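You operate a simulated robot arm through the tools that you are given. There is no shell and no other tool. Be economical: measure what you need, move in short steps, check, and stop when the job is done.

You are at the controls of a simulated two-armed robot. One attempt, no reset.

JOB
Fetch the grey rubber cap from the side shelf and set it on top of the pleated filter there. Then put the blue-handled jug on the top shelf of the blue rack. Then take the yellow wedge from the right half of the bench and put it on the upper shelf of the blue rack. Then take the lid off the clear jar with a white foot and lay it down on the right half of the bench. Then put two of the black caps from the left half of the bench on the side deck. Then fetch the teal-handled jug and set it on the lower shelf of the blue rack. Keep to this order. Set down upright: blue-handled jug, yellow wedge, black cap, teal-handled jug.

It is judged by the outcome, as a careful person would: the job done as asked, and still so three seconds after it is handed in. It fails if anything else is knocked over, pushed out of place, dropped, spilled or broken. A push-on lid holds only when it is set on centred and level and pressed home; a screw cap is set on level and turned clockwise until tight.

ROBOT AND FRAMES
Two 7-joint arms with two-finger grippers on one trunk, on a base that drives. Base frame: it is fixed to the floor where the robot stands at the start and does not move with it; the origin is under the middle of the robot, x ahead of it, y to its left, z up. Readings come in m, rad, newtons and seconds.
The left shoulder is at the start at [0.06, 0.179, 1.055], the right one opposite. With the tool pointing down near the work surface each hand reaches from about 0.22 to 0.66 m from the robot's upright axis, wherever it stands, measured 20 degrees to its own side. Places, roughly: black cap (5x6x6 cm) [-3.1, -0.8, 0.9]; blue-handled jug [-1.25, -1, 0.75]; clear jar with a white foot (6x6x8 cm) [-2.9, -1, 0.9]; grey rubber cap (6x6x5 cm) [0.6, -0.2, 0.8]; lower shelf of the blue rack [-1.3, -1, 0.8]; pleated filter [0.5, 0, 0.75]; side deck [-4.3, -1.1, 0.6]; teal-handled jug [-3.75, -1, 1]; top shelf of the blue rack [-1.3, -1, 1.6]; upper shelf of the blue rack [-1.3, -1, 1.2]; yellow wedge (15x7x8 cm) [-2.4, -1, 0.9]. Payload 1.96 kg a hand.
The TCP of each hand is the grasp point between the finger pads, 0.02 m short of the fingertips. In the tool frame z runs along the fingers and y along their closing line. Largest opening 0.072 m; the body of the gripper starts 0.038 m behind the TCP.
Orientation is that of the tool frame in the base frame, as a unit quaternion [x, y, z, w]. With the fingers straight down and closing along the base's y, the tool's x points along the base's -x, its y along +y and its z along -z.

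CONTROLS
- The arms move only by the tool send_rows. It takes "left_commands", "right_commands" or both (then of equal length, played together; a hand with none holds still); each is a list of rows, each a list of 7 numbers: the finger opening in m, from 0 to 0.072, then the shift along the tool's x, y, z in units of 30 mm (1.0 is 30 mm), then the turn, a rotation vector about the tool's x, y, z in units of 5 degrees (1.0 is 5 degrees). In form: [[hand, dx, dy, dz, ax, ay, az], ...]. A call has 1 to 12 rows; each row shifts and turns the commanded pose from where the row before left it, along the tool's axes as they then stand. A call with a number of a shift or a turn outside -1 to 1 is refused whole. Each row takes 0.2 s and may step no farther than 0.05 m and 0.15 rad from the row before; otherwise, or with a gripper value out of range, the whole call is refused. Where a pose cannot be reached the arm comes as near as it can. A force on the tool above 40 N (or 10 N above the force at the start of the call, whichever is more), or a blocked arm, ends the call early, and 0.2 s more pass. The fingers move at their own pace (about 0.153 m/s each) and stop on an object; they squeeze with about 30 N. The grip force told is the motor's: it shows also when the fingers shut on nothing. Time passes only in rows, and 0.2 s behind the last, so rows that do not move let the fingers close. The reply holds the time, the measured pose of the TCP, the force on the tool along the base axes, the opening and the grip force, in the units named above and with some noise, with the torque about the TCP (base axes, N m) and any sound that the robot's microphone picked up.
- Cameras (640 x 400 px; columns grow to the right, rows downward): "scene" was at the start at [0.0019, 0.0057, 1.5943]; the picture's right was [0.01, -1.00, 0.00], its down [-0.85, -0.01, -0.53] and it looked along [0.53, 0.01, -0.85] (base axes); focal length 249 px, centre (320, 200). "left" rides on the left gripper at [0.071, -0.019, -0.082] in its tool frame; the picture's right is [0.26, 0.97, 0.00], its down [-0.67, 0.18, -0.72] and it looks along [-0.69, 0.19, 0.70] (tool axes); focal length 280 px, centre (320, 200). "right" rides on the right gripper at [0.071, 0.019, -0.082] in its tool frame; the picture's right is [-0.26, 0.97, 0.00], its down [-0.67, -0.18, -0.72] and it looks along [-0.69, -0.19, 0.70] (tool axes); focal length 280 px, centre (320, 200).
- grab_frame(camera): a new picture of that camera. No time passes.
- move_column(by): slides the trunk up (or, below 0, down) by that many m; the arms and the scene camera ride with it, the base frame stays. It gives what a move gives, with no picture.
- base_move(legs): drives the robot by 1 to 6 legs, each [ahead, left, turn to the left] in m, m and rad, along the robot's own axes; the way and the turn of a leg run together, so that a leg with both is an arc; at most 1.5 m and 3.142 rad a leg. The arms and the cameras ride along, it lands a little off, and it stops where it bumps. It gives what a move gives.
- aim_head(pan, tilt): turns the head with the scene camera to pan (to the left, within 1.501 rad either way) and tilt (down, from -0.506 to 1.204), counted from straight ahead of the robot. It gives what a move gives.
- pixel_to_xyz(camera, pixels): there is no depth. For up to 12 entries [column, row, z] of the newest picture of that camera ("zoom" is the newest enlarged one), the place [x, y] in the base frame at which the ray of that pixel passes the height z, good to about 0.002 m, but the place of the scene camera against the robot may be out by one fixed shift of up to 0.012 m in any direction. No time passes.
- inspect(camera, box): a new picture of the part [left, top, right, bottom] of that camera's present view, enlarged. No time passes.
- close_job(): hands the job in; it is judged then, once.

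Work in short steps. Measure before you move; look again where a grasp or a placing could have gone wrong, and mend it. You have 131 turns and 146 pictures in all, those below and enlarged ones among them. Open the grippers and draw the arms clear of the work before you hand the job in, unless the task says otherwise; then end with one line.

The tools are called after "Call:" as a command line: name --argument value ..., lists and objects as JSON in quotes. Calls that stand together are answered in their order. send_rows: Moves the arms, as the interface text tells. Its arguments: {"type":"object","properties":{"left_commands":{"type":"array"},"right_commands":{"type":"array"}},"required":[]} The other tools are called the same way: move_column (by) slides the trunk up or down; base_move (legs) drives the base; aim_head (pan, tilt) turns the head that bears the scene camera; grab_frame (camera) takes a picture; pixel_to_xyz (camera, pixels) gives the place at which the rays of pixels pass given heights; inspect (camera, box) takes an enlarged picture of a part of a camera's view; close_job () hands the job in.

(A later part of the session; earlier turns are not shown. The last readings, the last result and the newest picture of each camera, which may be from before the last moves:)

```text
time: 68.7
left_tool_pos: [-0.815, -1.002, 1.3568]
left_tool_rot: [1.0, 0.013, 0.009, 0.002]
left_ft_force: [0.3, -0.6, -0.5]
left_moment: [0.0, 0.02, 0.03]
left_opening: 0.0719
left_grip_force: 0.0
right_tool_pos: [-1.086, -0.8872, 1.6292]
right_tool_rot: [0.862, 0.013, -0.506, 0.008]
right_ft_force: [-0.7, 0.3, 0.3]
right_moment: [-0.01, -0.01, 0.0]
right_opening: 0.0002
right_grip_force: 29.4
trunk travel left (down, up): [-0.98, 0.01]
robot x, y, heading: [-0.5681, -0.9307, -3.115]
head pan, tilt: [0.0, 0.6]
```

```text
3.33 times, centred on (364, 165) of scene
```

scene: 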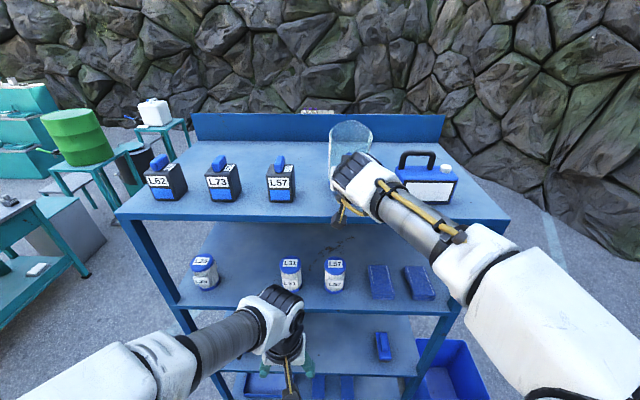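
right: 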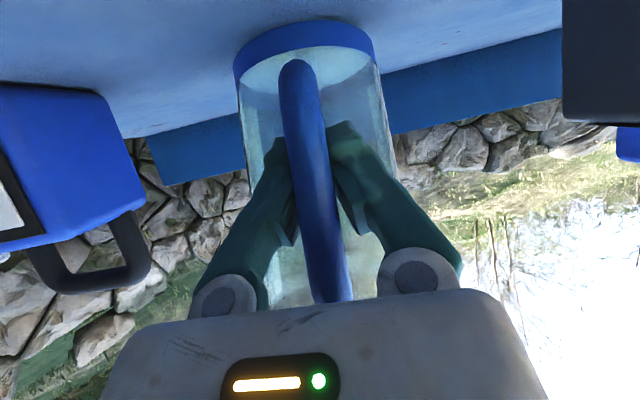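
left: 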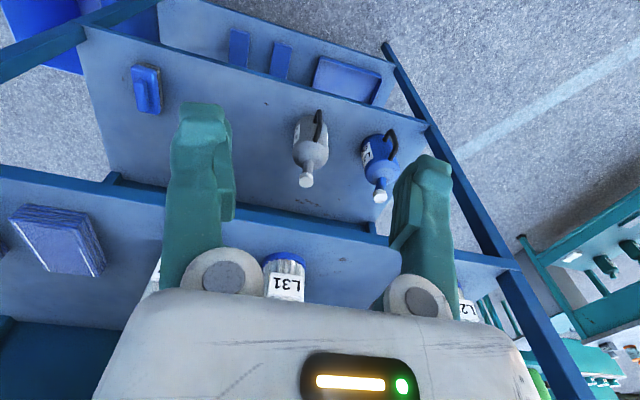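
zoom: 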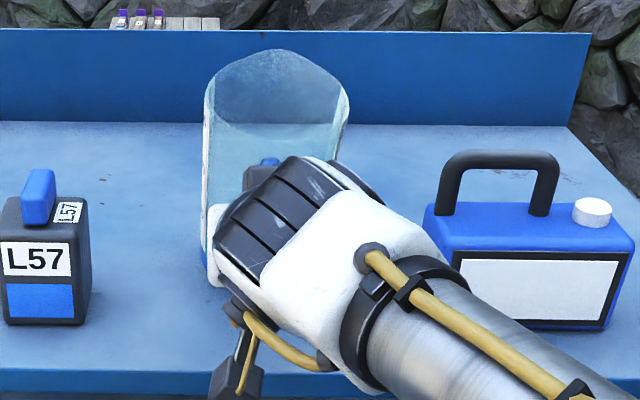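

The jug stands upright on the top shelf, its handle between the finger shanks with the pads closed beyond it. I open fully and look before retreating.

Call:
send_rows --right_commands '[[0.03, 0, 0, 0, 0, 0, 0], [0.072, 0, 0, 0, 0, 0, 0], [0.072, 0, 0, 0, 0, 0, 0], [0.072, 0, 0, 0, 0, 0, 0]]'

Call:
grab_frame --camera "right"

```text
time: 69.7
left_tool_pos: [-0.8153, -1.0013, 1.3573]
left_tool_rot: [1.0, 0.013, 0.009, 0.003]
left_ft_force: [0.2, -0.4, 0.6]
left_moment: [-0.01, -0.05, -0.02]
left_opening: 0.072
left_grip_force: 0.1
right_tool_pos: [-1.0875, -0.8878, 1.6306]
right_tool_rot: [0.862, 0.013, -0.507, 0.008]
right_ft_force: [-0.1, -0.1, 0.1]
right_moment: [-0.01, 0.0, 0.02]
right_opening: 0.0718
right_grip_force: 0.1
trunk travel left (down, up): [-0.98, 0.01]
robot x, y, heading: [-0.5692, -0.9318, -3.116]
head pan, tilt: [0.0, 0.6]
```

```text
81 pictures are left
```

right: 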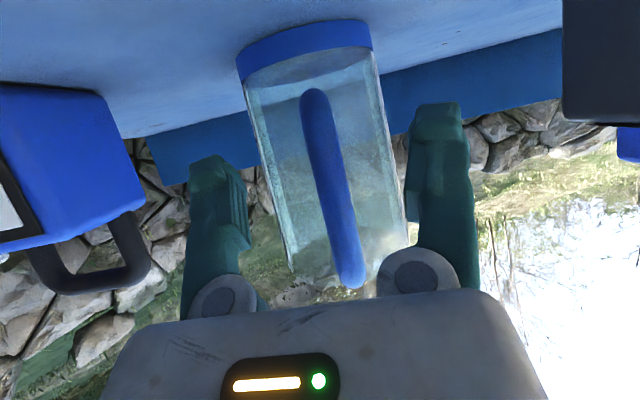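

The jug is free and standing. I retreat straight back, then the base backs off.

Call:
send_rows --right_commands '[[0.072, 0.3, 0, -0.52, 0, 0, 0], [0.072, 0.4, 0, -0.69, 0, 0, 0], [0.072, 0.4, 0, -0.69, 0, 0, 0], [0.072, 0.4, 0, -0.69, 0, 0, 0], [0.072, 0, 0, 0, 0, 0, 0]]'

Call:
base_move --legs '[[-0.4, 0, 0]]'

Call:
grab_frame --camera "scene"

Call:
grab_frame --camera "right"

```text
time: 70.9
left_tool_pos: [-0.8141, -1.0017, 1.357]
left_tool_rot: [1.0, 0.013, 0.009, 0.002]
left_ft_force: [0.2, -0.3, -0.2]
left_moment: [0.02, -0.02, -0.03]
left_opening: 0.072
left_grip_force: 0.1
right_tool_pos: [-1.0322, -0.8868, 1.6282]
right_tool_rot: [0.862, 0.012, -0.507, 0.007]
right_ft_force: [-0.4, -0.4, 0.8]
right_moment: [-0.02, 0.0, -0.02]
right_opening: 0.0721
right_grip_force: 0.1
right hand out of reach, approached as far as the arm can: row 3, 4
trunk travel left (down, up): [-0.98, 0.01]
robot x, y, heading: [-0.5656, -0.9335, -3.116]
head pan, tilt: [0.0, 0.6]
```

```text
time: 73.3
left_tool_pos: [-0.4168, -0.9909, 1.3557]
left_tool_rot: [1.0, 0.018, 0.01, 0.002]
left_ft_force: [-2.0, -0.6, -1.0]
left_moment: [0.04, -0.03, -0.01]
left_opening: 0.0716
left_grip_force: 0.1
right_tool_pos: [-0.6364, -0.8762, 1.6299]
right_tool_rot: [0.862, 0.016, -0.506, 0.009]
right_ft_force: [-0.2, 0.1, 0.3]
right_moment: [0.02, -0.04, 0.0]
right_opening: 0.0719
right_grip_force: 0.1
trunk travel left (down, up): [-0.98, 0.01]
robot x, y, heading: [-0.1674, -0.9145, -3.104]
head pan, tilt: [0.0, 0.6]
```

```text
80 pictures are left
```

scene: 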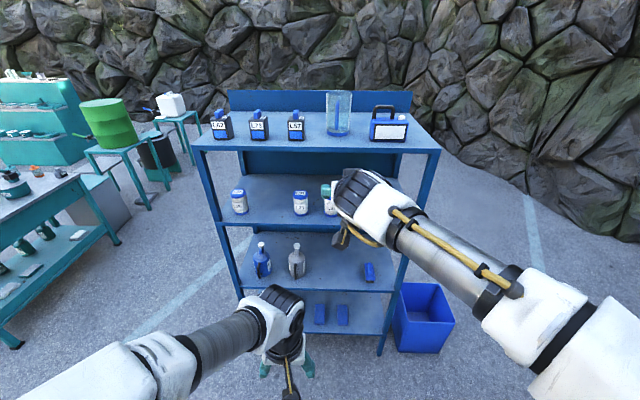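

```text
79 pictures are left
```

right: 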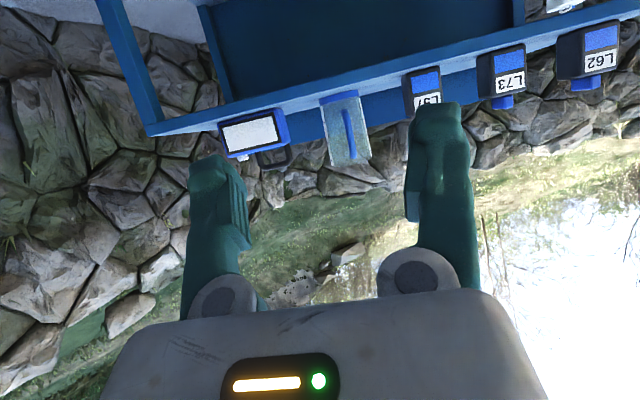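

The jug stands upright between L57 and the canister. Now I lower the right hand, the trunk, and bring the hand back to pointing down before travelling.

Call:
send_rows --right_commands '[[0.072, 0.84, 0, 0.485, 0, 0, 0], [0.072, 0.84, 0, 0.485, 0, 0, 0], [0.072, 0.84, 0, 0.485, 0, 0, 0], [0.072, 0.84, 0, 0.485, 0, 0, 0], [0.072, 0.84, 0, 0.485, 0, 0, 0], [0.072, 0.84, 0, 0.485, 0, 0, 0], [0.072, 0.84, 0, 0.485, 0, 0, 0], [0.072, 0.84, 0, 0.485, 0, 0, 0], [0.072, 0.84, 0, 0.485, 0, 0, 0]]'

Call:
send_rows --right_commands '[[0.072, 0.33, 0, -0.57, 0, 1, 0], [0.072, 0.38, 0, -0.54, 0, 1, 0], [0.072, 0.42, 0, -0.5, 0, 1, 0], [0.072, 0.46, 0, -0.46, 0, 1, 0], [0.072, 0.5, 0, -0.42, 0, 1, 0], [0.072, 0.53, 0, -0.37, 0, 1, 0], [0.072, 0.56, 0, -0.33, 0, 1, 0], [0.072, 0.58, 0, -0.27, 0, 1, 0], [0.072, 0.6, -0.3, -0.22, 0, 1, 0], [0.072, 0.62, -0.5, -0.17, 0, 1, 0], [0.072, 0.63, -0.5, -0.11, 0, 1, 0], [0.072, 0.64, -0.5, -0.06, 0, 1, 0]]'

Call:
move_column --by -0.15

Call:
aim_head --pan -0.6 --tilt 0.3

Call:
grab_frame --camera "scene"

```text
time: 75.3
left_tool_pos: [-0.4154, -0.9911, 1.3559]
left_tool_rot: [1.0, 0.018, 0.008, 0.002]
left_ft_force: [0.9, 0.4, 0.3]
left_moment: [0.0, -0.06, 0.0]
left_opening: 0.0718
left_grip_force: 0.0
right_tool_pos: [-0.64, -0.8777, 1.3661]
right_tool_rot: [0.862, 0.017, -0.507, 0.01]
right_ft_force: [0.4, -0.7, 0.3]
right_moment: [0.04, 0.0, 0.02]
right_opening: 0.072
right_grip_force: 0.2
trunk travel left (down, up): [-0.98, 0.01]
robot x, y, heading: [-0.1694, -0.9129, -3.107]
head pan, tilt: [0.0, 0.6]
```

```text
time: 78.0
left_tool_pos: [-0.4151, -0.9901, 1.3561]
left_tool_rot: [1.0, 0.017, 0.009, 0.003]
left_ft_force: [0.0, 0.3, 0.3]
left_moment: [0.0, 0.0, -0.04]
left_opening: 0.0719
left_grip_force: 0.1
right_tool_pos: [-0.4709, -0.8046, 1.3434]
right_tool_rot: [0.998, 0.032, -0.059, -0.013]
right_ft_force: [0.0, 0.2, 0.0]
right_moment: [-0.09, 0.02, 0.01]
right_opening: 0.0717
right_grip_force: 0.0
right hand out of reach, approached as far as the arm can: row 9, 10, 11, 12
trunk travel left (down, up): [-0.98, 0.01]
robot x, y, heading: [-0.1693, -0.9168, -3.106]
head pan, tilt: [0.0, 0.6]
```

```text
time: 79.7
left_tool_pos: [-0.4152, -0.9907, 1.2073]
left_tool_rot: [1.0, 0.018, 0.009, 0.002]
left_ft_force: [-0.1, -0.6, -0.2]
left_moment: [-0.03, -0.03, 0.03]
left_opening: 0.0722
left_grip_force: 0.1
right_tool_pos: [-0.4714, -0.8038, 1.1952]
right_tool_rot: [0.998, 0.031, -0.06, -0.013]
right_ft_force: [0.2, -0.1, 0.1]
right_moment: [-0.03, -0.01, -0.04]
right_opening: 0.0718
right_grip_force: 0.0
trunk travel left (down, up): [-0.83, 0.16]
robot x, y, heading: [-0.1744, -0.9193, -3.109]
head pan, tilt: [0.0, 0.6]
```

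```text
time: 80.7
left_tool_pos: [-0.4159, -0.9911, 1.206]
left_tool_rot: [1.0, 0.018, 0.009, 0.003]
left_ft_force: [-0.1, -0.3, 0.1]
left_moment: [0.0, -0.01, -0.01]
left_opening: 0.0721
left_grip_force: 0.2
right_tool_pos: [-0.4708, -0.8039, 1.1939]
right_tool_rot: [0.998, 0.03, -0.06, -0.013]
right_ft_force: [-0.2, -0.9, 0.2]
right_moment: [0.01, -0.01, 0.0]
right_opening: 0.0724
right_grip_force: 0.1
trunk travel left (down, up): [-0.83, 0.16]
robot x, y, heading: [-0.1723, -0.9128, -3.107]
head pan, tilt: [-0.6, 0.3]
```

```text
78 pictures are left
```

scene: 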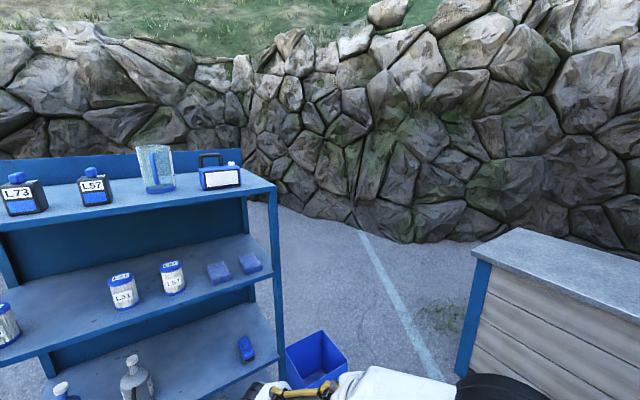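

The bench lies beyond the rack; I must pass between the blue bin and the plank counter on the right. I measure these obstacles.

Call:
pixel_to_xyz --camera "scene" --pixels '[[472, 250, 0.9], [516, 228, 0.9], [458, 370, 0.0], [458, 370, 0.1], [347, 358, 0.3], [315, 330, 0.3], [285, 345, 0.3], [370, 240, 0.0], [600, 245, 0.0]]'

Call:
aim_head --pan -1.3 --tilt 0.5

Call:
grab_frame --camera "scene"

```text
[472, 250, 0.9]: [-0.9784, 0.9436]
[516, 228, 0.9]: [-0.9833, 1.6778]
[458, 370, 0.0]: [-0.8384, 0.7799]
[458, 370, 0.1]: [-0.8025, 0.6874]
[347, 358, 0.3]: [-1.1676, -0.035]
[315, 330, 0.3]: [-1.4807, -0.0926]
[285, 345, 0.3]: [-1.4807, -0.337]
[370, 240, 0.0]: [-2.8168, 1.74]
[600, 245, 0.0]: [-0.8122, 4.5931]
```

```text
time: 81.8
left_tool_pos: [-0.4152, -0.9904, 1.2069]
left_tool_rot: [1.0, 0.018, 0.009, 0.002]
left_ft_force: [-0.1, -0.1, -0.2]
left_moment: [0.04, 0.01, 0.01]
left_opening: 0.0721
left_grip_force: 0.1
right_tool_pos: [-0.4718, -0.8043, 1.1936]
right_tool_rot: [0.998, 0.031, -0.06, -0.013]
right_ft_force: [0.2, -0.6, 0.0]
right_moment: [-0.01, 0.0, 0.0]
right_opening: 0.0721
right_grip_force: 0.0
trunk travel left (down, up): [-0.83, 0.16]
robot x, y, heading: [-0.169, -0.9182, -3.107]
head pan, tilt: [-1.3, 0.499]
```

```text
77 pictures are left
```

scene: 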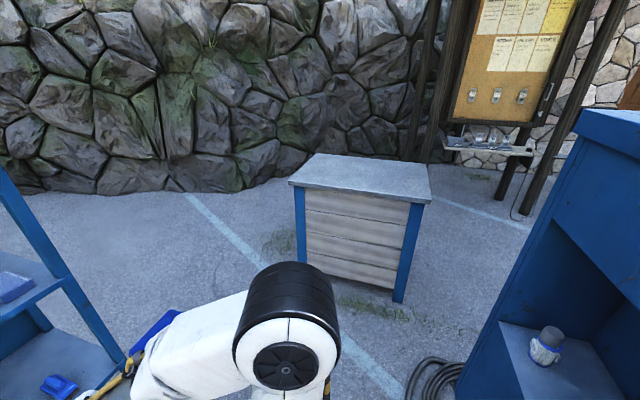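

The gap runs at y≈0.38 between bin (y<0) and counter (y>0.75). I strafe right 1.3 m, then drive ahead 1.4 m and look.

Call:
base_move --legs '[[0, -1.3, -0.03], [1.4, 0, 0]]'

Call:
aim_head --pan 0.6 --tilt 0.5

Call:
grab_frame --camera "scene"

```text
time: 94.8
left_tool_pos: [-1.8442, 0.3017, 1.2063]
left_tool_rot: [1.0, -0.002, 0.009, 0.003]
left_ft_force: [-0.5, 0.0, 0.6]
left_moment: [0.02, -0.01, -0.02]
left_opening: 0.0719
left_grip_force: 0.1
right_tool_pos: [-1.8911, 0.4908, 1.1934]
right_tool_rot: [0.998, 0.011, -0.06, -0.014]
right_ft_force: [0.4, -0.4, 0.1]
right_moment: [-0.01, 0.0, 0.0]
right_opening: 0.0723
right_grip_force: 0.1
trunk travel left (down, up): [-0.83, 0.16]
robot x, y, heading: [-1.5947, 0.3656, 3.136]
head pan, tilt: [-1.3, 0.499]
```

```text
time: 96.7
left_tool_pos: [-1.8439, 0.3019, 1.2062]
left_tool_rot: [1.0, -0.003, 0.008, 0.002]
left_ft_force: [0.0, 1.0, 0.7]
left_moment: [-0.02, -0.01, -0.01]
left_opening: 0.0721
left_grip_force: 0.1
right_tool_pos: [-1.8915, 0.4914, 1.1941]
right_tool_rot: [0.998, 0.01, -0.059, -0.014]
right_ft_force: [0.1, 0.0, 0.6]
right_moment: [0.01, -0.01, 0.01]
right_opening: 0.072
right_grip_force: 0.0
trunk travel left (down, up): [-0.83, 0.16]
robot x, y, heading: [-1.5934, 0.3634, 3.139]
head pan, tilt: [0.6, 0.499]
```

```text
76 pictures are left
```

scene: 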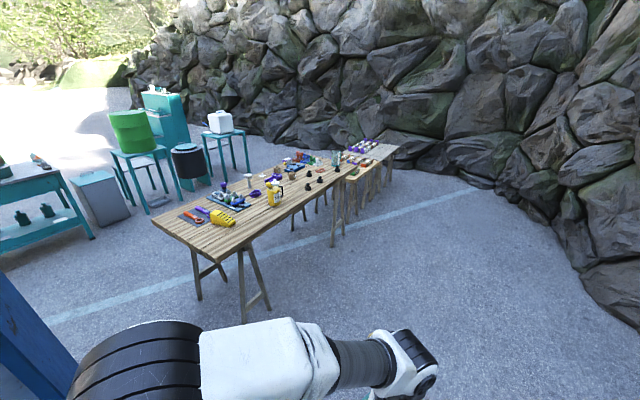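

The bench is in view, long axis along -x with the side deck beyond. I enlarge it and measure corners.

Call:
inspect --camera "scene" --box '[150, 130, 406, 290]'

Call:
pixel_to_xyz --camera "scene" --pixels '[[215, 262, 0.88], [152, 222, 0.88], [345, 180, 0.88], [290, 155, 0.88], [222, 218, 0.9], [273, 200, 0.95], [310, 185, 0.9], [248, 180, 0.95], [338, 158, 0.95], [397, 147, 0.6]]'

```text
2.50 times, centred on (278, 210) of scene
```

zoom: 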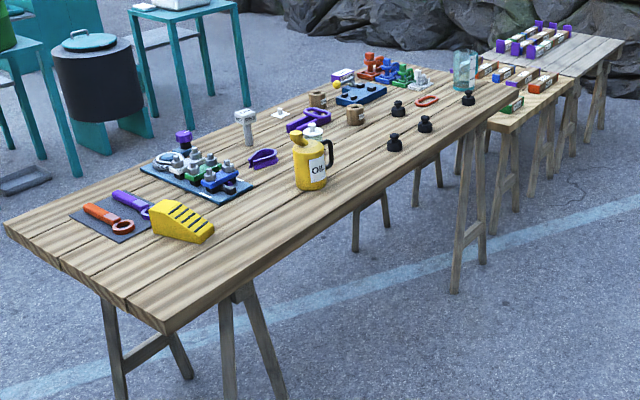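

```text
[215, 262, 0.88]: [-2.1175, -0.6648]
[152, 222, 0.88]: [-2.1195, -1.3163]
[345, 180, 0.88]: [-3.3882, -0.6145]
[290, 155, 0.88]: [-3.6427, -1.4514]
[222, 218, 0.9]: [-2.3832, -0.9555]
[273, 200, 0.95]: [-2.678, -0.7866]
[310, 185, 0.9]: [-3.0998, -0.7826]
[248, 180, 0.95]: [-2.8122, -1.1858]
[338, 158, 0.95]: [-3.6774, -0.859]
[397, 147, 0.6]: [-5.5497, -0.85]
```

Bench top z≈0.88 spans x -2.12…-3.7, y -0.66…-1.33; the yellow wedge is at about (-2.38,-0.95). I drive to x≈-2.2 and turn to face the bench.

Call:
base_move --legs '[[0.6, 0, 0], [0, 0, 1.572], [0.5, 0, 0]]'

Call:
aim_head --pan -0.2 --tilt 0.7

Call:
grab_frame --camera "scene"

```text
time: 106.5
left_tool_pos: [-2.1502, -0.3848, 1.2065]
left_tool_rot: [0.712, 0.702, 0.008, -0.004]
left_ft_force: [0.1, 0.1, 0.0]
left_moment: [0.0, 0.03, 0.0]
left_opening: 0.072
left_grip_force: 0.1
right_tool_pos: [-2.3409, -0.433, 1.1941]
right_tool_rot: [0.7, 0.711, -0.052, 0.031]
right_ft_force: [-0.3, -0.2, 0.9]
right_moment: [-0.02, 0.03, 0.01]
right_opening: 0.072
right_grip_force: 0.0
trunk travel left (down, up): [-0.83, 0.16]
robot x, y, heading: [-2.2081, -0.1369, -1.583]
head pan, tilt: [0.6, 0.499]
```

```text
time: 107.6
left_tool_pos: [-2.151, -0.3856, 1.2061]
left_tool_rot: [0.711, 0.703, 0.008, -0.005]
left_ft_force: [0.8, 1.4, -0.5]
left_moment: [-0.01, -0.01, -0.06]
left_opening: 0.0718
left_grip_force: 0.0
right_tool_pos: [-2.3394, -0.4325, 1.1936]
right_tool_rot: [0.701, 0.711, -0.052, 0.031]
right_ft_force: [0.0, 0.3, 0.1]
right_moment: [0.04, 0.02, 0.02]
right_opening: 0.0721
right_grip_force: 0.0
trunk travel left (down, up): [-0.83, 0.16]
robot x, y, heading: [-2.2118, -0.1373, -1.585]
head pan, tilt: [-0.201, 0.7]
```

```text
74 pictures are left
```

scene: 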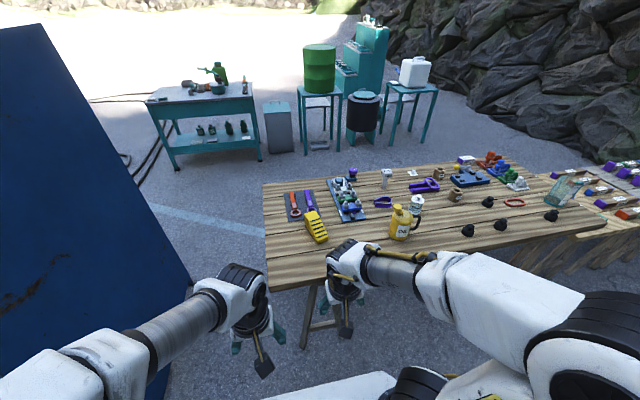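

I enlarge the bench to see all objects and the wedge's orientation.

Call:
inspect --camera "scene" --box '[256, 145, 448, 265]'

Call:
inspect --camera "scene" --box '[432, 140, 640, 270]'

Call:
pixel_to_xyz --camera "scene" --pixels '[[309, 242, 0.88], [328, 240, 0.88], [305, 212, 0.96], [318, 210, 0.96], [325, 235, 0.88], [266, 262, 0.88], [263, 183, 0.88]]'

```text
3.33 times, centred on (352, 205) of scene
```

zoom: 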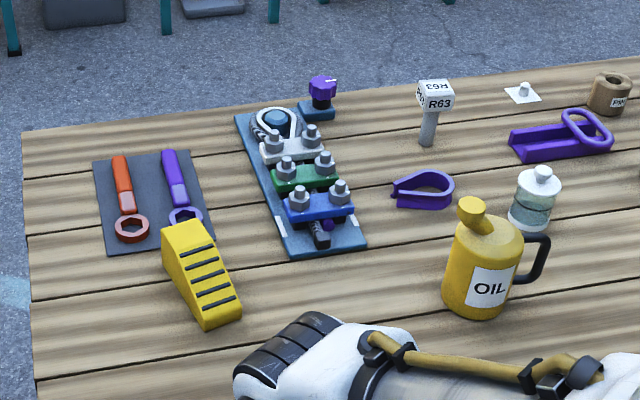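

```text
3.08 times, centred on (536, 205) of scene
```

zoom: 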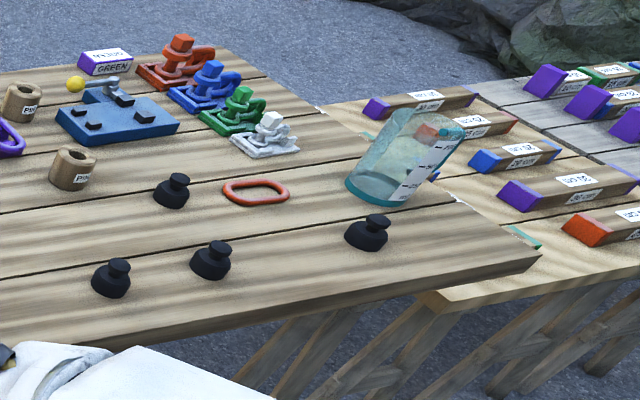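

```text
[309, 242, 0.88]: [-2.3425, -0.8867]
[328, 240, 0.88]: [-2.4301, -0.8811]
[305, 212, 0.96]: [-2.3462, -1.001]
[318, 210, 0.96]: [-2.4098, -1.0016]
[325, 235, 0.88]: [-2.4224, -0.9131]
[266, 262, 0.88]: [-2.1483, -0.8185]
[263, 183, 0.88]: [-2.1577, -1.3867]
```

The wedge's width lies along x, its tall end toward -y; the white-capped jar with white foot stands behind the oil can. I drive 0.22 closer and level the right hand.

Call:
base_move --legs '[[0.22, 0, 0]]'

Call:
send_rows --right_commands '[[0.072, -0.8, 0, 0, -0.34, 0.7, 0], [0.072, -0.8, -0.2, 0, 0, 0.64, 0], [0.072, -0.8, -0.2, 0, 0, 0, 0], [0.072, -0.8, -0.2, 0, 0, 0, 0], [0.072, -0.8, -0.2, 0, 0, 0, 0], [0.072, -0.8, -0.2, 0, 0, 0, 0], [0.072, 0, 0, 0, 0, 0, 0]]'

Call:
grab_frame --camera "right"

Call:
grab_frame --camera "scene"

```text
time: 109.3
left_tool_pos: [-2.1525, -0.6047, 1.2066]
left_tool_rot: [0.711, 0.703, 0.007, -0.004]
left_ft_force: [0.4, 0.3, -0.5]
left_moment: [-0.02, -0.02, 0.0]
left_opening: 0.0721
left_grip_force: 0.1
right_tool_pos: [-2.342, -0.6512, 1.1937]
right_tool_rot: [0.7, 0.712, -0.053, 0.033]
right_ft_force: [-0.5, 0.0, 0.1]
right_moment: [0.0, 0.02, 0.01]
right_opening: 0.0721
right_grip_force: 0.0
trunk travel left (down, up): [-0.83, 0.16]
robot x, y, heading: [-2.2115, -0.3552, -1.582]
head pan, tilt: [-0.201, 0.7]
```

```text
time: 110.9
left_tool_pos: [-2.153, -0.6063, 1.2068]
left_tool_rot: [0.711, 0.703, 0.007, -0.005]
left_ft_force: [-0.5, 0.2, 0.1]
left_moment: [-0.05, -0.01, 0.03]
left_opening: 0.0721
left_grip_force: 0.0
right_tool_pos: [-2.3761, -0.7738, 1.2112]
right_tool_rot: [0.702, 0.712, -0.002, 0.001]
right_ft_force: [0.7, -0.1, -0.2]
right_moment: [-0.01, -0.03, -0.02]
right_opening: 0.072
right_grip_force: 0.0
right hand out of reach, approached as far as the arm can: row 5, 6
trunk travel left (down, up): [-0.83, 0.16]
robot x, y, heading: [-2.2138, -0.3561, -1.581]
head pan, tilt: [-0.201, 0.7]
```

```text
71 pictures are left
```

right: 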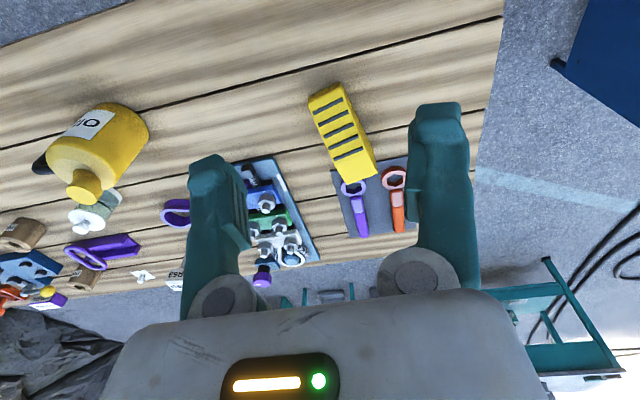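

```text
70 pictures are left
```

scene: 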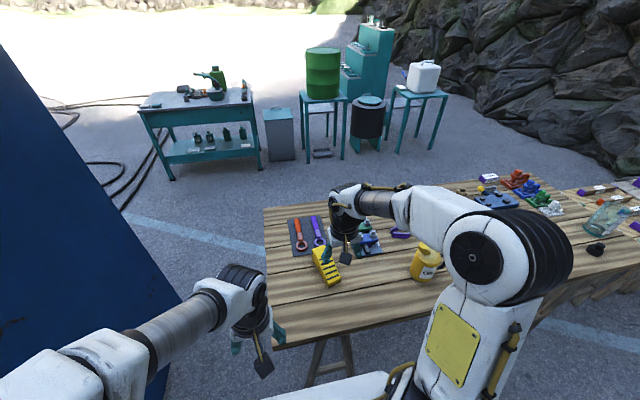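

The wedge is at (340,130) in the right view. I enlarge for its corners.

Call:
inspect --camera "right" --box '[280, 70, 408, 190]'

```text
3.33 times, centred on (344, 130) of right
```

zoom: 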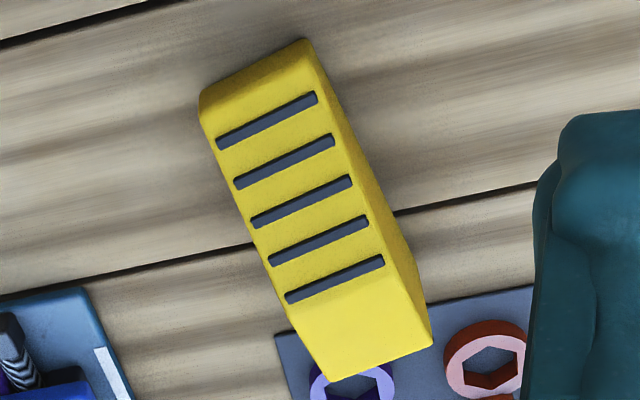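

I convert the wedge's tall-end corners (z≈0.96) and low-end corners (z≈0.9).

Call:
pixel_to_xyz --camera "zoom" --pixels '[[330, 380, 0.96], [432, 343, 0.96], [330, 380, 0.95], [432, 343, 0.95], [202, 95, 0.9], [305, 42, 0.9], [207, 125, 0.91], [320, 80, 0.91]]'

```text
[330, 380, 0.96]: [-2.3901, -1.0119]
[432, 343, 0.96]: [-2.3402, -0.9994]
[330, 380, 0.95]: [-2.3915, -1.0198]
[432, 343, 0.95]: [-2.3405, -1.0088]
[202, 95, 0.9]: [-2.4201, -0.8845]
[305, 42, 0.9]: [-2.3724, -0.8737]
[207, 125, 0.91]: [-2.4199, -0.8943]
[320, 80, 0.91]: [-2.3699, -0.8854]
```

The wedge is 5.1 cm wide, turned about 13.5°. Grip point (-2.378,-0.953). I turn the hand, lower to z≈1.03 and move over it.

Call:
send_rows --right_commands '[[0.072, 0, 0, 0.9, 0, 0, -0.9], [0.072, 0, 0, 0.9, 0, 0, -0.9], [0.072, 0, 0, 0.9, 0, 0, -0.74], [0.072, 0, 0, 0.9, 0, 0, 0], [0.072, 0, 0, 0.9, 0, 0, 0], [0.072, 0, 0, 0.9, 0, 0, 0], [0.072, -0.8, -0.2, 0, 0, 0, 0], [0.072, -0.8, -0.2, 0, 0, 0, 0], [0.072, -0.8, -0.2, 0, 0, 0, 0], [0.072, -0.8, -0.2, 0, 0, 0, 0], [0.072, 0, 0, 0, 0, 0, 0]]'

Call:
grab_frame --camera "right"

```text
time: 113.3
left_tool_pos: [-2.1529, -0.6062, 1.2074]
left_tool_rot: [0.712, 0.702, 0.008, -0.004]
left_ft_force: [0.4, 0.8, -0.4]
left_moment: [0.01, -0.02, -0.01]
left_opening: 0.0723
left_grip_force: 0.1
right_tool_pos: [-2.3828, -0.7337, 1.1517]
right_tool_rot: [0.62, 0.785, -0.003, -0.002]
right_ft_force: [-0.8, -0.7, 0.2]
right_moment: [-0.01, 0.03, -0.01]
right_opening: 0.0719
right_grip_force: 0.0
right hand out of reach, approached as far as the arm can: row 1, 2, 3, 4, 5, 6, 7, 8, 9, 10
trunk travel left (down, up): [-0.83, 0.16]
robot x, y, heading: [-2.2164, -0.3556, -1.578]
head pan, tilt: [-0.201, 0.7]
```

```text
68 pictures are left
```

right: 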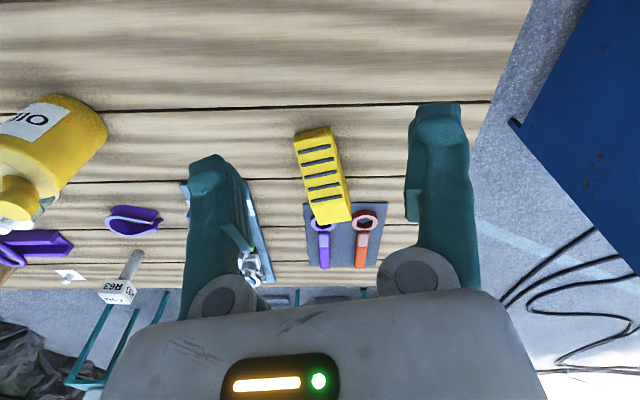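

The arm reported out of reach oddly for simple downward steps. I test: back a bit and down.

Call:
send_rows --right_commands '[[0.072, 0.7, 0, 0, 0, 0, 0], [0.072, 0.7, 0, 0, 0, 0, 0], [0.072, 0, 0, 0.7, 0, 0, 0], [0.072, 0, 0, 0.7, 0, 0, 0], [0.072, 0, 0, 0, 0, 0, 0]]'

Call:
grab_frame --camera "scene"

```text
time: 114.5
left_tool_pos: [-2.1531, -0.6042, 1.2061]
left_tool_rot: [0.711, 0.703, 0.007, -0.004]
left_ft_force: [0.4, 0.1, 0.2]
left_moment: [0.01, 0.0, -0.01]
left_opening: 0.0721
left_grip_force: 0.0
right_tool_pos: [-2.393, -0.6911, 1.1098]
right_tool_rot: [0.618, 0.786, -0.001, 0.001]
right_ft_force: [-0.1, -0.2, -0.8]
right_moment: [0.0, -0.05, 0.03]
right_opening: 0.072
right_grip_force: 0.0
trunk travel left (down, up): [-0.83, 0.16]
robot x, y, heading: [-2.2151, -0.3548, -1.58]
head pan, tilt: [-0.201, 0.7]
```

```text
67 pictures are left
```

scene: 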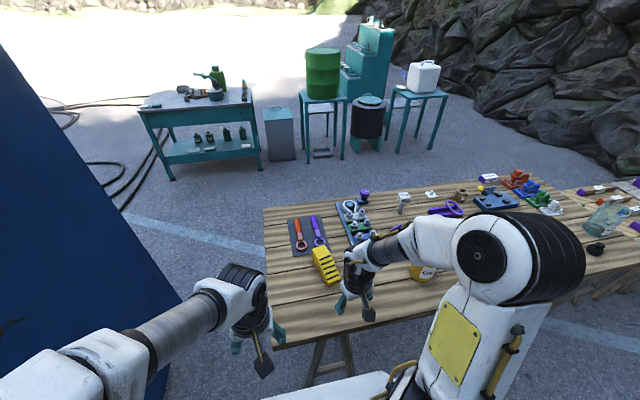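

That worked. I go down to about 1.05 and then forward.

Call:
send_rows --right_commands '[[0.072, 0, 0, 0.7, 0, 0, 0], [0.072, 0, 0, 0.7, 0, 0, 0], [0.072, 0, 0, 0.7, 0, 0, 0], [0.072, -0.7, 0, 0, 0, 0, 0], [0.072, -0.7, 0, 0, 0, 0, 0], [0.072, -0.7, 0, 0, 0, 0, 0], [0.072, -0.7, 0, 0, 0, 0, 0], [0.072, -0.7, 0, 0, 0, 0, 0], [0.072, -0.7, 0, 0, 0, 0, 0], [0.072, 0, 0, 0, 0, 0, 0]]'

Call:
grab_frame --camera "right"

```text
time: 116.7
left_tool_pos: [-2.1525, -0.6052, 1.2062]
left_tool_rot: [0.711, 0.703, 0.008, -0.004]
left_ft_force: [-0.3, -0.5, 0.0]
left_moment: [-0.03, -0.04, -0.03]
left_opening: 0.0721
left_grip_force: 0.1
right_tool_pos: [-2.3821, -0.7296, 1.1454]
right_tool_rot: [0.619, 0.785, -0.003, -0.001]
right_ft_force: [-0.6, 0.8, -0.6]
right_moment: [-0.04, 0.02, -0.01]
right_opening: 0.072
right_grip_force: 0.1
right hand out of reach, approached as far as the arm can: row 1, 2, 3, 4, 5, 6, 7, 8, 9
trunk travel left (down, up): [-0.83, 0.16]
robot x, y, heading: [-2.2143, -0.3583, -1.58]
head pan, tilt: [-0.201, 0.7]
```

```text
66 pictures are left
```

right: 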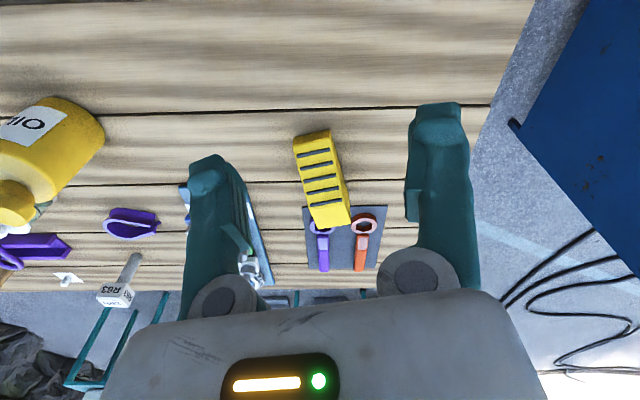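

Vertical poses are jammed by this arm configuration, whereas pitched ones worked; the rack placing needs a pitched hand anyway. I pitch the right hand 45° forward here and extend.

Call:
send_rows --right_commands '[[0.072, -0.3, 0, 0, 0, -1, 0], [0.072, -0.3, 0, 0.03, 0, -1, 0], [0.072, -0.5, 0, 0.09, 0, -1, 0], [0.072, -0.5, 0, 0.13, 0, -1, 0], [0.072, -0.5, 0, 0.18, 0, -1, 0], [0.072, -0.5, 0, 0.23, 0, -1, 0], [0.072, -0.5, 0, 0.29, 0, -1, 0], [0.072, -0.5, 0, 0.35, 0, -1, 0], [0.072, -0.5, 0, 0.42, 0, -1, 0], [0.072, 0, 0, 0, 0, 0, 0]]'

Call:
send_rows --right_commands '[[0.072, 0.5, 0, 0.5, 0, 0, 0], [0.072, 0.5, 0, 0.5, 0, 0, 0], [0.072, 0.5, 0, 0.5, 0, 0, 0], [0.072, 0, 0, 0, 0, 0, 0]]'

Call:
grab_frame --camera "right"

Call:
grab_frame --camera "scene"

```text
time: 118.9
left_tool_pos: [-2.1537, -0.6051, 1.2059]
left_tool_rot: [0.712, 0.703, 0.008, -0.005]
left_ft_force: [0.7, -0.1, -1.2]
left_moment: [0.01, 0.0, 0.02]
left_opening: 0.0722
left_grip_force: 0.1
right_tool_pos: [-2.3782, -0.8243, 1.1646]
right_tool_rot: [0.586, 0.737, -0.221, 0.256]
right_ft_force: [0.0, 0.3, 0.4]
right_moment: [-0.01, 0.01, 0.03]
right_opening: 0.0719
right_grip_force: 0.2
right hand out of reach, approached as far as the arm can: row 6, 7, 8, 9
trunk travel left (down, up): [-0.83, 0.16]
robot x, y, heading: [-2.2158, -0.3556, -1.582]
head pan, tilt: [-0.201, 0.7]
```

```text
time: 119.9
left_tool_pos: [-2.1532, -0.6055, 1.2074]
left_tool_rot: [0.712, 0.702, 0.008, -0.005]
left_ft_force: [0.7, 0.4, 0.0]
left_moment: [0.0, -0.01, -0.02]
left_opening: 0.0722
left_grip_force: 0.1
right_tool_pos: [-2.3878, -0.7949, 1.1334]
right_tool_rot: [0.585, 0.736, -0.221, 0.257]
right_ft_force: [0.1, 0.1, -0.1]
right_moment: [0.0, 0.04, -0.02]
right_opening: 0.0718
right_grip_force: 0.1
right hand out of reach, approached as far as the arm can: row 1, 2, 3
trunk travel left (down, up): [-0.83, 0.16]
robot x, y, heading: [-2.2178, -0.3535, -1.582]
head pan, tilt: [-0.201, 0.7]
```

```text
65 pictures are left
```

right: 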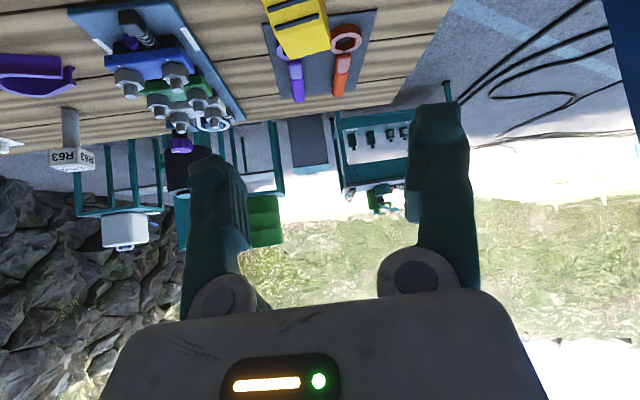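

```text
64 pictures are left
```

scene: 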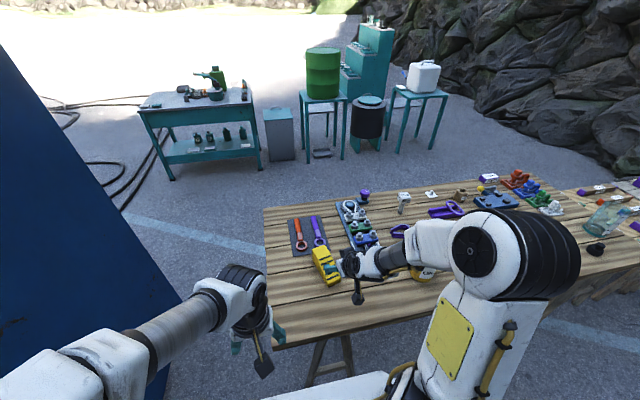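

I try extending outward at φ≈60 as in the pose that worked at the rack, above the objects, to free the arm's configuration.

Call:
send_rows --right_commands '[[0.072, -0.6, 0, 0.2, 0, -1, 0], [0.072, -0.6, 0, 0.25, 0, -1, 0], [0.072, -0.55, 0, 0.4, 0, -1, 0], [0.072, -0.5, 0, 0.55, 0, -1, 0], [0.072, -0.4, 0, 0.65, 0, 0, 0], [0.072, -0.4, 0, 0.65, 0, 0, 0], [0.072, -0.4, 0, 0.65, 0, 0, 0], [0.072, 0, 0, 0, 0, 0, 0]]'

Call:
send_rows --right_commands '[[0.072, 0.6, 0, 0.35, 0, 0, 0], [0.072, 0.6, 0, 0.35, 0, 0, 0], [0.072, 0.6, 0, 0.35, 0, 0, 0], [0.072, 0, 0, 0, 0, 0, 0]]'

```text
time: 121.7
left_tool_pos: [-2.1545, -0.6058, 1.2072]
left_tool_rot: [0.711, 0.703, 0.008, -0.004]
left_ft_force: [-0.3, 0.4, 0.5]
left_moment: [-0.02, -0.01, -0.02]
left_opening: 0.0719
left_grip_force: 0.0
right_tool_pos: [-2.369, -0.8798, 1.2233]
right_tool_rot: [0.539, 0.68, -0.32, 0.381]
right_ft_force: [0.6, -0.3, -0.7]
right_moment: [0.0, -0.01, 0.03]
right_opening: 0.0721
right_grip_force: 0.1
right hand out of reach, approached as far as the arm can: row 1, 2, 3, 4, 5, 6, 7
trunk travel left (down, up): [-0.83, 0.16]
robot x, y, heading: [-2.2146, -0.3554, -1.584]
head pan, tilt: [-0.201, 0.7]
```

```text
time: 122.7
left_tool_pos: [-2.1534, -0.6056, 1.207]
left_tool_rot: [0.711, 0.703, 0.008, -0.004]
left_ft_force: [0.0, -0.2, 1.0]
left_moment: [0.0, 0.02, -0.03]
left_opening: 0.0719
left_grip_force: 0.0
right_tool_pos: [-2.3782, -0.8504, 1.1936]
right_tool_rot: [0.538, 0.681, -0.319, 0.382]
right_ft_force: [-0.5, 0.4, -0.5]
right_moment: [0.0, 0.0, -0.05]
right_opening: 0.0724
right_grip_force: 0.0
right hand out of reach, approached as far as the arm can: row 1, 2, 3
trunk travel left (down, up): [-0.83, 0.16]
robot x, y, heading: [-2.2174, -0.3552, -1.584]
head pan, tilt: [-0.201, 0.7]
```

The hand slides along a limit (forward only with up). I test whether moving it outward to the right frees the arm, then down.

Call:
send_rows --right_commands '[[0.072, 0, -0.8, 0, 0, 0, 0], [0.072, 0, -0.8, 0, 0, 0, 0], [0.072, 0, -0.8, 0, 0, 0, 0], [0.072, 0, -0.8, 0, 0, 0, 0], [0.072, 0, -0.8, 0, 0, 0, 0], [0.072, 0, 0, 0, 0, 0, 0]]'

Call:
send_rows --right_commands '[[0.072, 0.6, 0, 0.35, 0, 0, 0], [0.072, 0.6, 0, 0.35, 0, 0, 0], [0.072, 0.6, 0, 0.35, 0, 0, 0], [0.072, 0, 0, 0, 0, 0, 0]]'

Call:
grab_frame --camera "left"

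```text
time: 124.1
left_tool_pos: [-2.1526, -0.6061, 1.2068]
left_tool_rot: [0.712, 0.702, 0.007, -0.005]
left_ft_force: [0.3, 0.5, 0.0]
left_moment: [0.02, 0.02, 0.0]
left_opening: 0.072
left_grip_force: 0.1
right_tool_pos: [-2.4912, -0.8663, 1.2119]
right_tool_rot: [0.538, 0.681, -0.319, 0.381]
right_ft_force: [0.6, 0.9, -0.3]
right_moment: [0.0, -0.03, -0.03]
right_opening: 0.072
right_grip_force: 0.0
right hand out of reach, approached as far as the arm can: row 3, 4, 5
trunk travel left (down, up): [-0.83, 0.16]
robot x, y, heading: [-2.2138, -0.356, -1.582]
head pan, tilt: [-0.201, 0.7]
```

```text
time: 125.1
left_tool_pos: [-2.1535, -0.6051, 1.2069]
left_tool_rot: [0.711, 0.703, 0.008, -0.005]
left_ft_force: [0.4, 0.5, 0.1]
left_moment: [0.0, 0.01, 0.0]
left_opening: 0.072
left_grip_force: 0.1
right_tool_pos: [-2.4815, -0.8383, 1.1879]
right_tool_rot: [0.538, 0.681, -0.319, 0.381]
right_ft_force: [-0.7, 0.4, -0.4]
right_moment: [-0.01, 0.03, -0.04]
right_opening: 0.0719
right_grip_force: 0.0
right hand out of reach, approached as far as the arm can: row 1, 2, 3
trunk travel left (down, up): [-0.83, 0.16]
robot x, y, heading: [-2.2159, -0.3565, -1.586]
head pan, tilt: [-0.201, 0.7]
```

```text
63 pictures are left
```

left: 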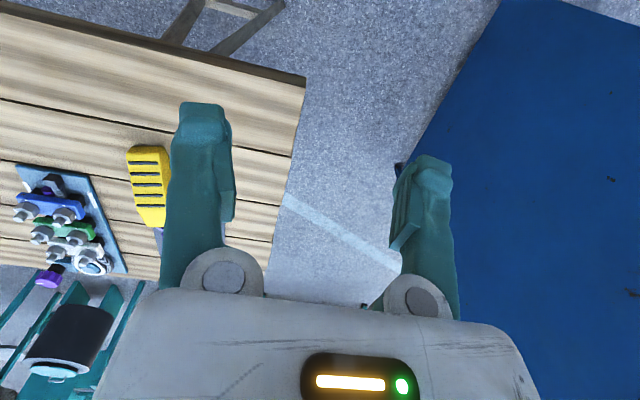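

The right arm's wrist is held on a limit line from its drifted posture. I bring it back up and home (pointing down, z≈1.33), and will use the fresh left arm for the wedge.

Call:
send_rows --right_commands '[[0.072, -0.15, 0, -0.62, 0, 1, 0], [0.072, -0.1, 0, -0.63, 0, 1, 0], [0.072, -0.04, 0, -0.64, 0, 1, 0], [0.072, 0.015, 0, -0.64, 0, 1, 0], [0.072, 0.07, 0, -0.64, 0, 1, 0], [0.072, 0.126, 0, -0.63, 0, 1, 0.5], [0.072, 0.18, 0, -0.615, 0, 1, 0.5], [0.072, 0.233, 0, -0.6, 0, 1, 0.5], [0.072, 0.284, 0, -0.574, 0, 1, 0.5], [0.072, 0.333, 0, -0.547, 0, 1, 0.5], [0.072, 0.38, 0, -0.516, 0, 1, 0], [0.072, 0.423, 0, -0.48, 0, 1, 0]]'

Call:
base_move --legs '[[0, -0.33, 0]]'

Call:
grab_frame --camera "left"

Call:
grab_frame --camera "scene"

```text
time: 127.7
left_tool_pos: [-2.1529, -0.6049, 1.2053]
left_tool_rot: [0.711, 0.703, 0.008, -0.004]
left_ft_force: [1.5, 0.5, -0.6]
left_moment: [0.0, 0.04, 0.0]
left_opening: 0.0721
left_grip_force: 0.0
right_tool_pos: [-2.5062, -0.6755, 1.3493]
right_tool_rot: [0.7, 0.713, 0.025, 0.016]
right_ft_force: [0.5, 0.4, 0.6]
right_moment: [0.05, -0.01, 0.02]
right_opening: 0.072
right_grip_force: 0.2
trunk travel left (down, up): [-0.83, 0.16]
robot x, y, heading: [-2.215, -0.356, -1.581]
head pan, tilt: [-0.201, 0.7]
```

```text
time: 129.9
left_tool_pos: [-2.4777, -0.6034, 1.2067]
left_tool_rot: [0.712, 0.703, 0.008, -0.005]
left_ft_force: [-0.5, 0.1, 0.4]
left_moment: [0.03, 0.0, 0.01]
left_opening: 0.0724
left_grip_force: 0.1
right_tool_pos: [-2.8296, -0.6715, 1.3479]
right_tool_rot: [0.7, 0.713, 0.024, 0.016]
right_ft_force: [-0.2, -0.7, -1.1]
right_moment: [-0.01, 0.02, 0.0]
right_opening: 0.0721
right_grip_force: 0.0
trunk travel left (down, up): [-0.83, 0.16]
robot x, y, heading: [-2.5426, -0.3481, -1.581]
head pan, tilt: [-0.201, 0.7]
```

```text
62 pictures are left
```

left: 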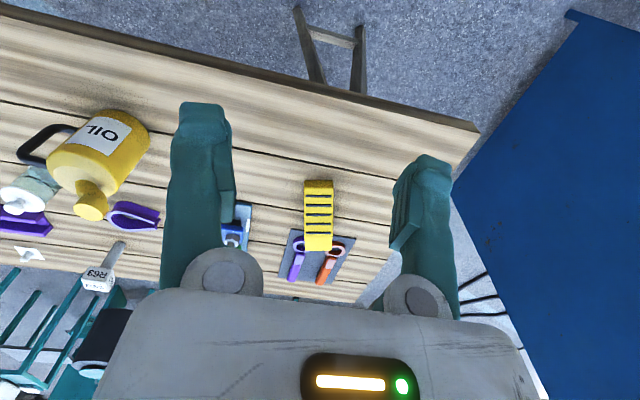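

```text
61 pictures are left
```

scene: 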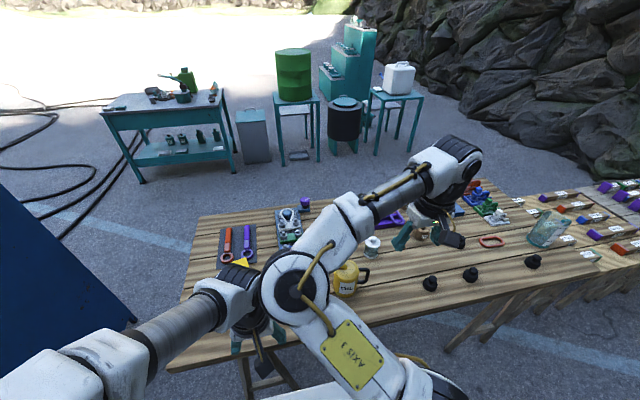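

The right elbow has swung inward. I test from this posture whether the hand can go down and forward, watching the picture.

Call:
send_rows --right_commands '[[0.072, -0.3, 0, 0.8, 0, 0, 0], [0.072, -0.3, 0, 0.8, 0, 0, 0], [0.072, -0.3, 0, 0.8, 0, 0, 0], [0.072, -0.3, 0, 0.8, 0, 0, 0], [0.072, -0.3, 0, 0.8, 0, 0, 0], [0.072, -0.3, 0, 0.8, 0, 0, 0], [0.072, 0, 0, 0, 0, 0, 0]]'

Call:
grab_frame --camera "scene"

```text
time: 131.5
left_tool_pos: [-2.464, -0.593, 1.1962]
left_tool_rot: [0.697, 0.717, 0.029, -0.012]
left_ft_force: [0.1, -0.2, 0.2]
left_moment: [-0.01, 0.02, 0.02]
left_opening: 0.0722
left_grip_force: 0.1
right_tool_pos: [-2.8274, -0.7227, 1.2076]
right_tool_rot: [0.704, 0.71, 0.024, 0.021]
right_ft_force: [-0.6, -0.3, -0.7]
right_moment: [0.01, -0.03, -0.02]
right_opening: 0.0718
right_grip_force: 0.0
trunk travel left (down, up): [-0.83, 0.16]
robot x, y, heading: [-2.5409, -0.3522, -1.586]
head pan, tilt: [-0.201, 0.7]
```

```text
60 pictures are left
```

scene: 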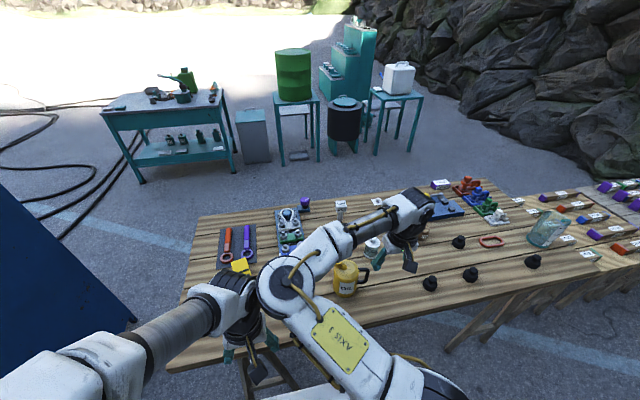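

From this elbow-in posture the hand moves down freely (the elbow nudged the left hand slightly). I move the left hand away to the left, then shift the base back so the wedge lies under the right hand.

Call:
send_rows --left_commands '[[0.072, 0, 1, -0.3, 0, 0, 0], [0.072, 0, 1, -0.3, 0, 0, 0], [0.072, 0, 1, -0.3, 0, 0, 0], [0.072, 0, 1, -0.3, 0, 0, 0], [0.072, 0, 1, -0.3, 0, 0, 0], [0.072, 0, 0.6, 0, 0, 0, 0]]'

Call:
base_move --legs '[[0, 0.43, 0]]'

Call:
grab_frame --camera "right"

Call:
grab_frame --camera "scene"

```text
time: 132.9
left_tool_pos: [-2.3386, -0.6286, 1.1951]
left_tool_rot: [0.712, 0.703, 0.008, -0.004]
left_ft_force: [0.0, 0.4, -0.7]
left_moment: [0.01, 0.02, 0.03]
left_opening: 0.0719
left_grip_force: 0.0
left hand out of reach, approached as far as the arm can: row 1, 2, 3, 4, 5
right_tool_pos: [-2.8234, -0.7234, 1.2069]
right_tool_rot: [0.7, 0.713, 0.026, 0.016]
right_ft_force: [0.2, 0.5, -0.5]
right_moment: [0.0, 0.01, 0.0]
right_opening: 0.0719
right_grip_force: 0.1
trunk travel left (down, up): [-0.83, 0.16]
robot x, y, heading: [-2.5407, -0.3548, -1.586]
head pan, tilt: [-0.201, 0.7]
```

```text
time: 135.5
left_tool_pos: [-1.9078, -0.6323, 1.1961]
left_tool_rot: [0.711, 0.703, 0.008, -0.004]
left_ft_force: [-0.8, 0.3, 0.0]
left_moment: [-0.01, -0.03, -0.03]
left_opening: 0.072
left_grip_force: 0.1
right_tool_pos: [-2.3925, -0.7293, 1.2052]
right_tool_rot: [0.699, 0.715, 0.025, 0.016]
right_ft_force: [0.2, 0.6, 0.3]
right_moment: [0.02, 0.02, 0.01]
right_opening: 0.0719
right_grip_force: 0.0
trunk travel left (down, up): [-0.83, 0.16]
robot x, y, heading: [-2.1103, -0.3599, -1.58]
head pan, tilt: [-0.201, 0.7]
```

```text
59 pictures are left
```

right: 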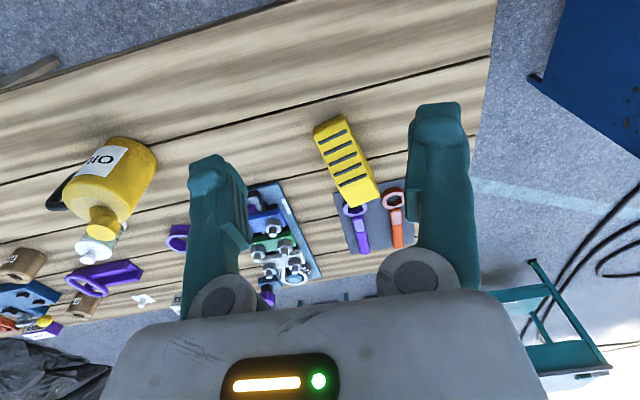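

```text
58 pictures are left
```

scene: 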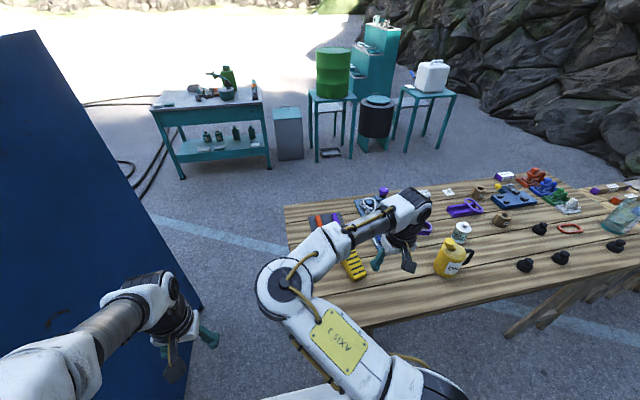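

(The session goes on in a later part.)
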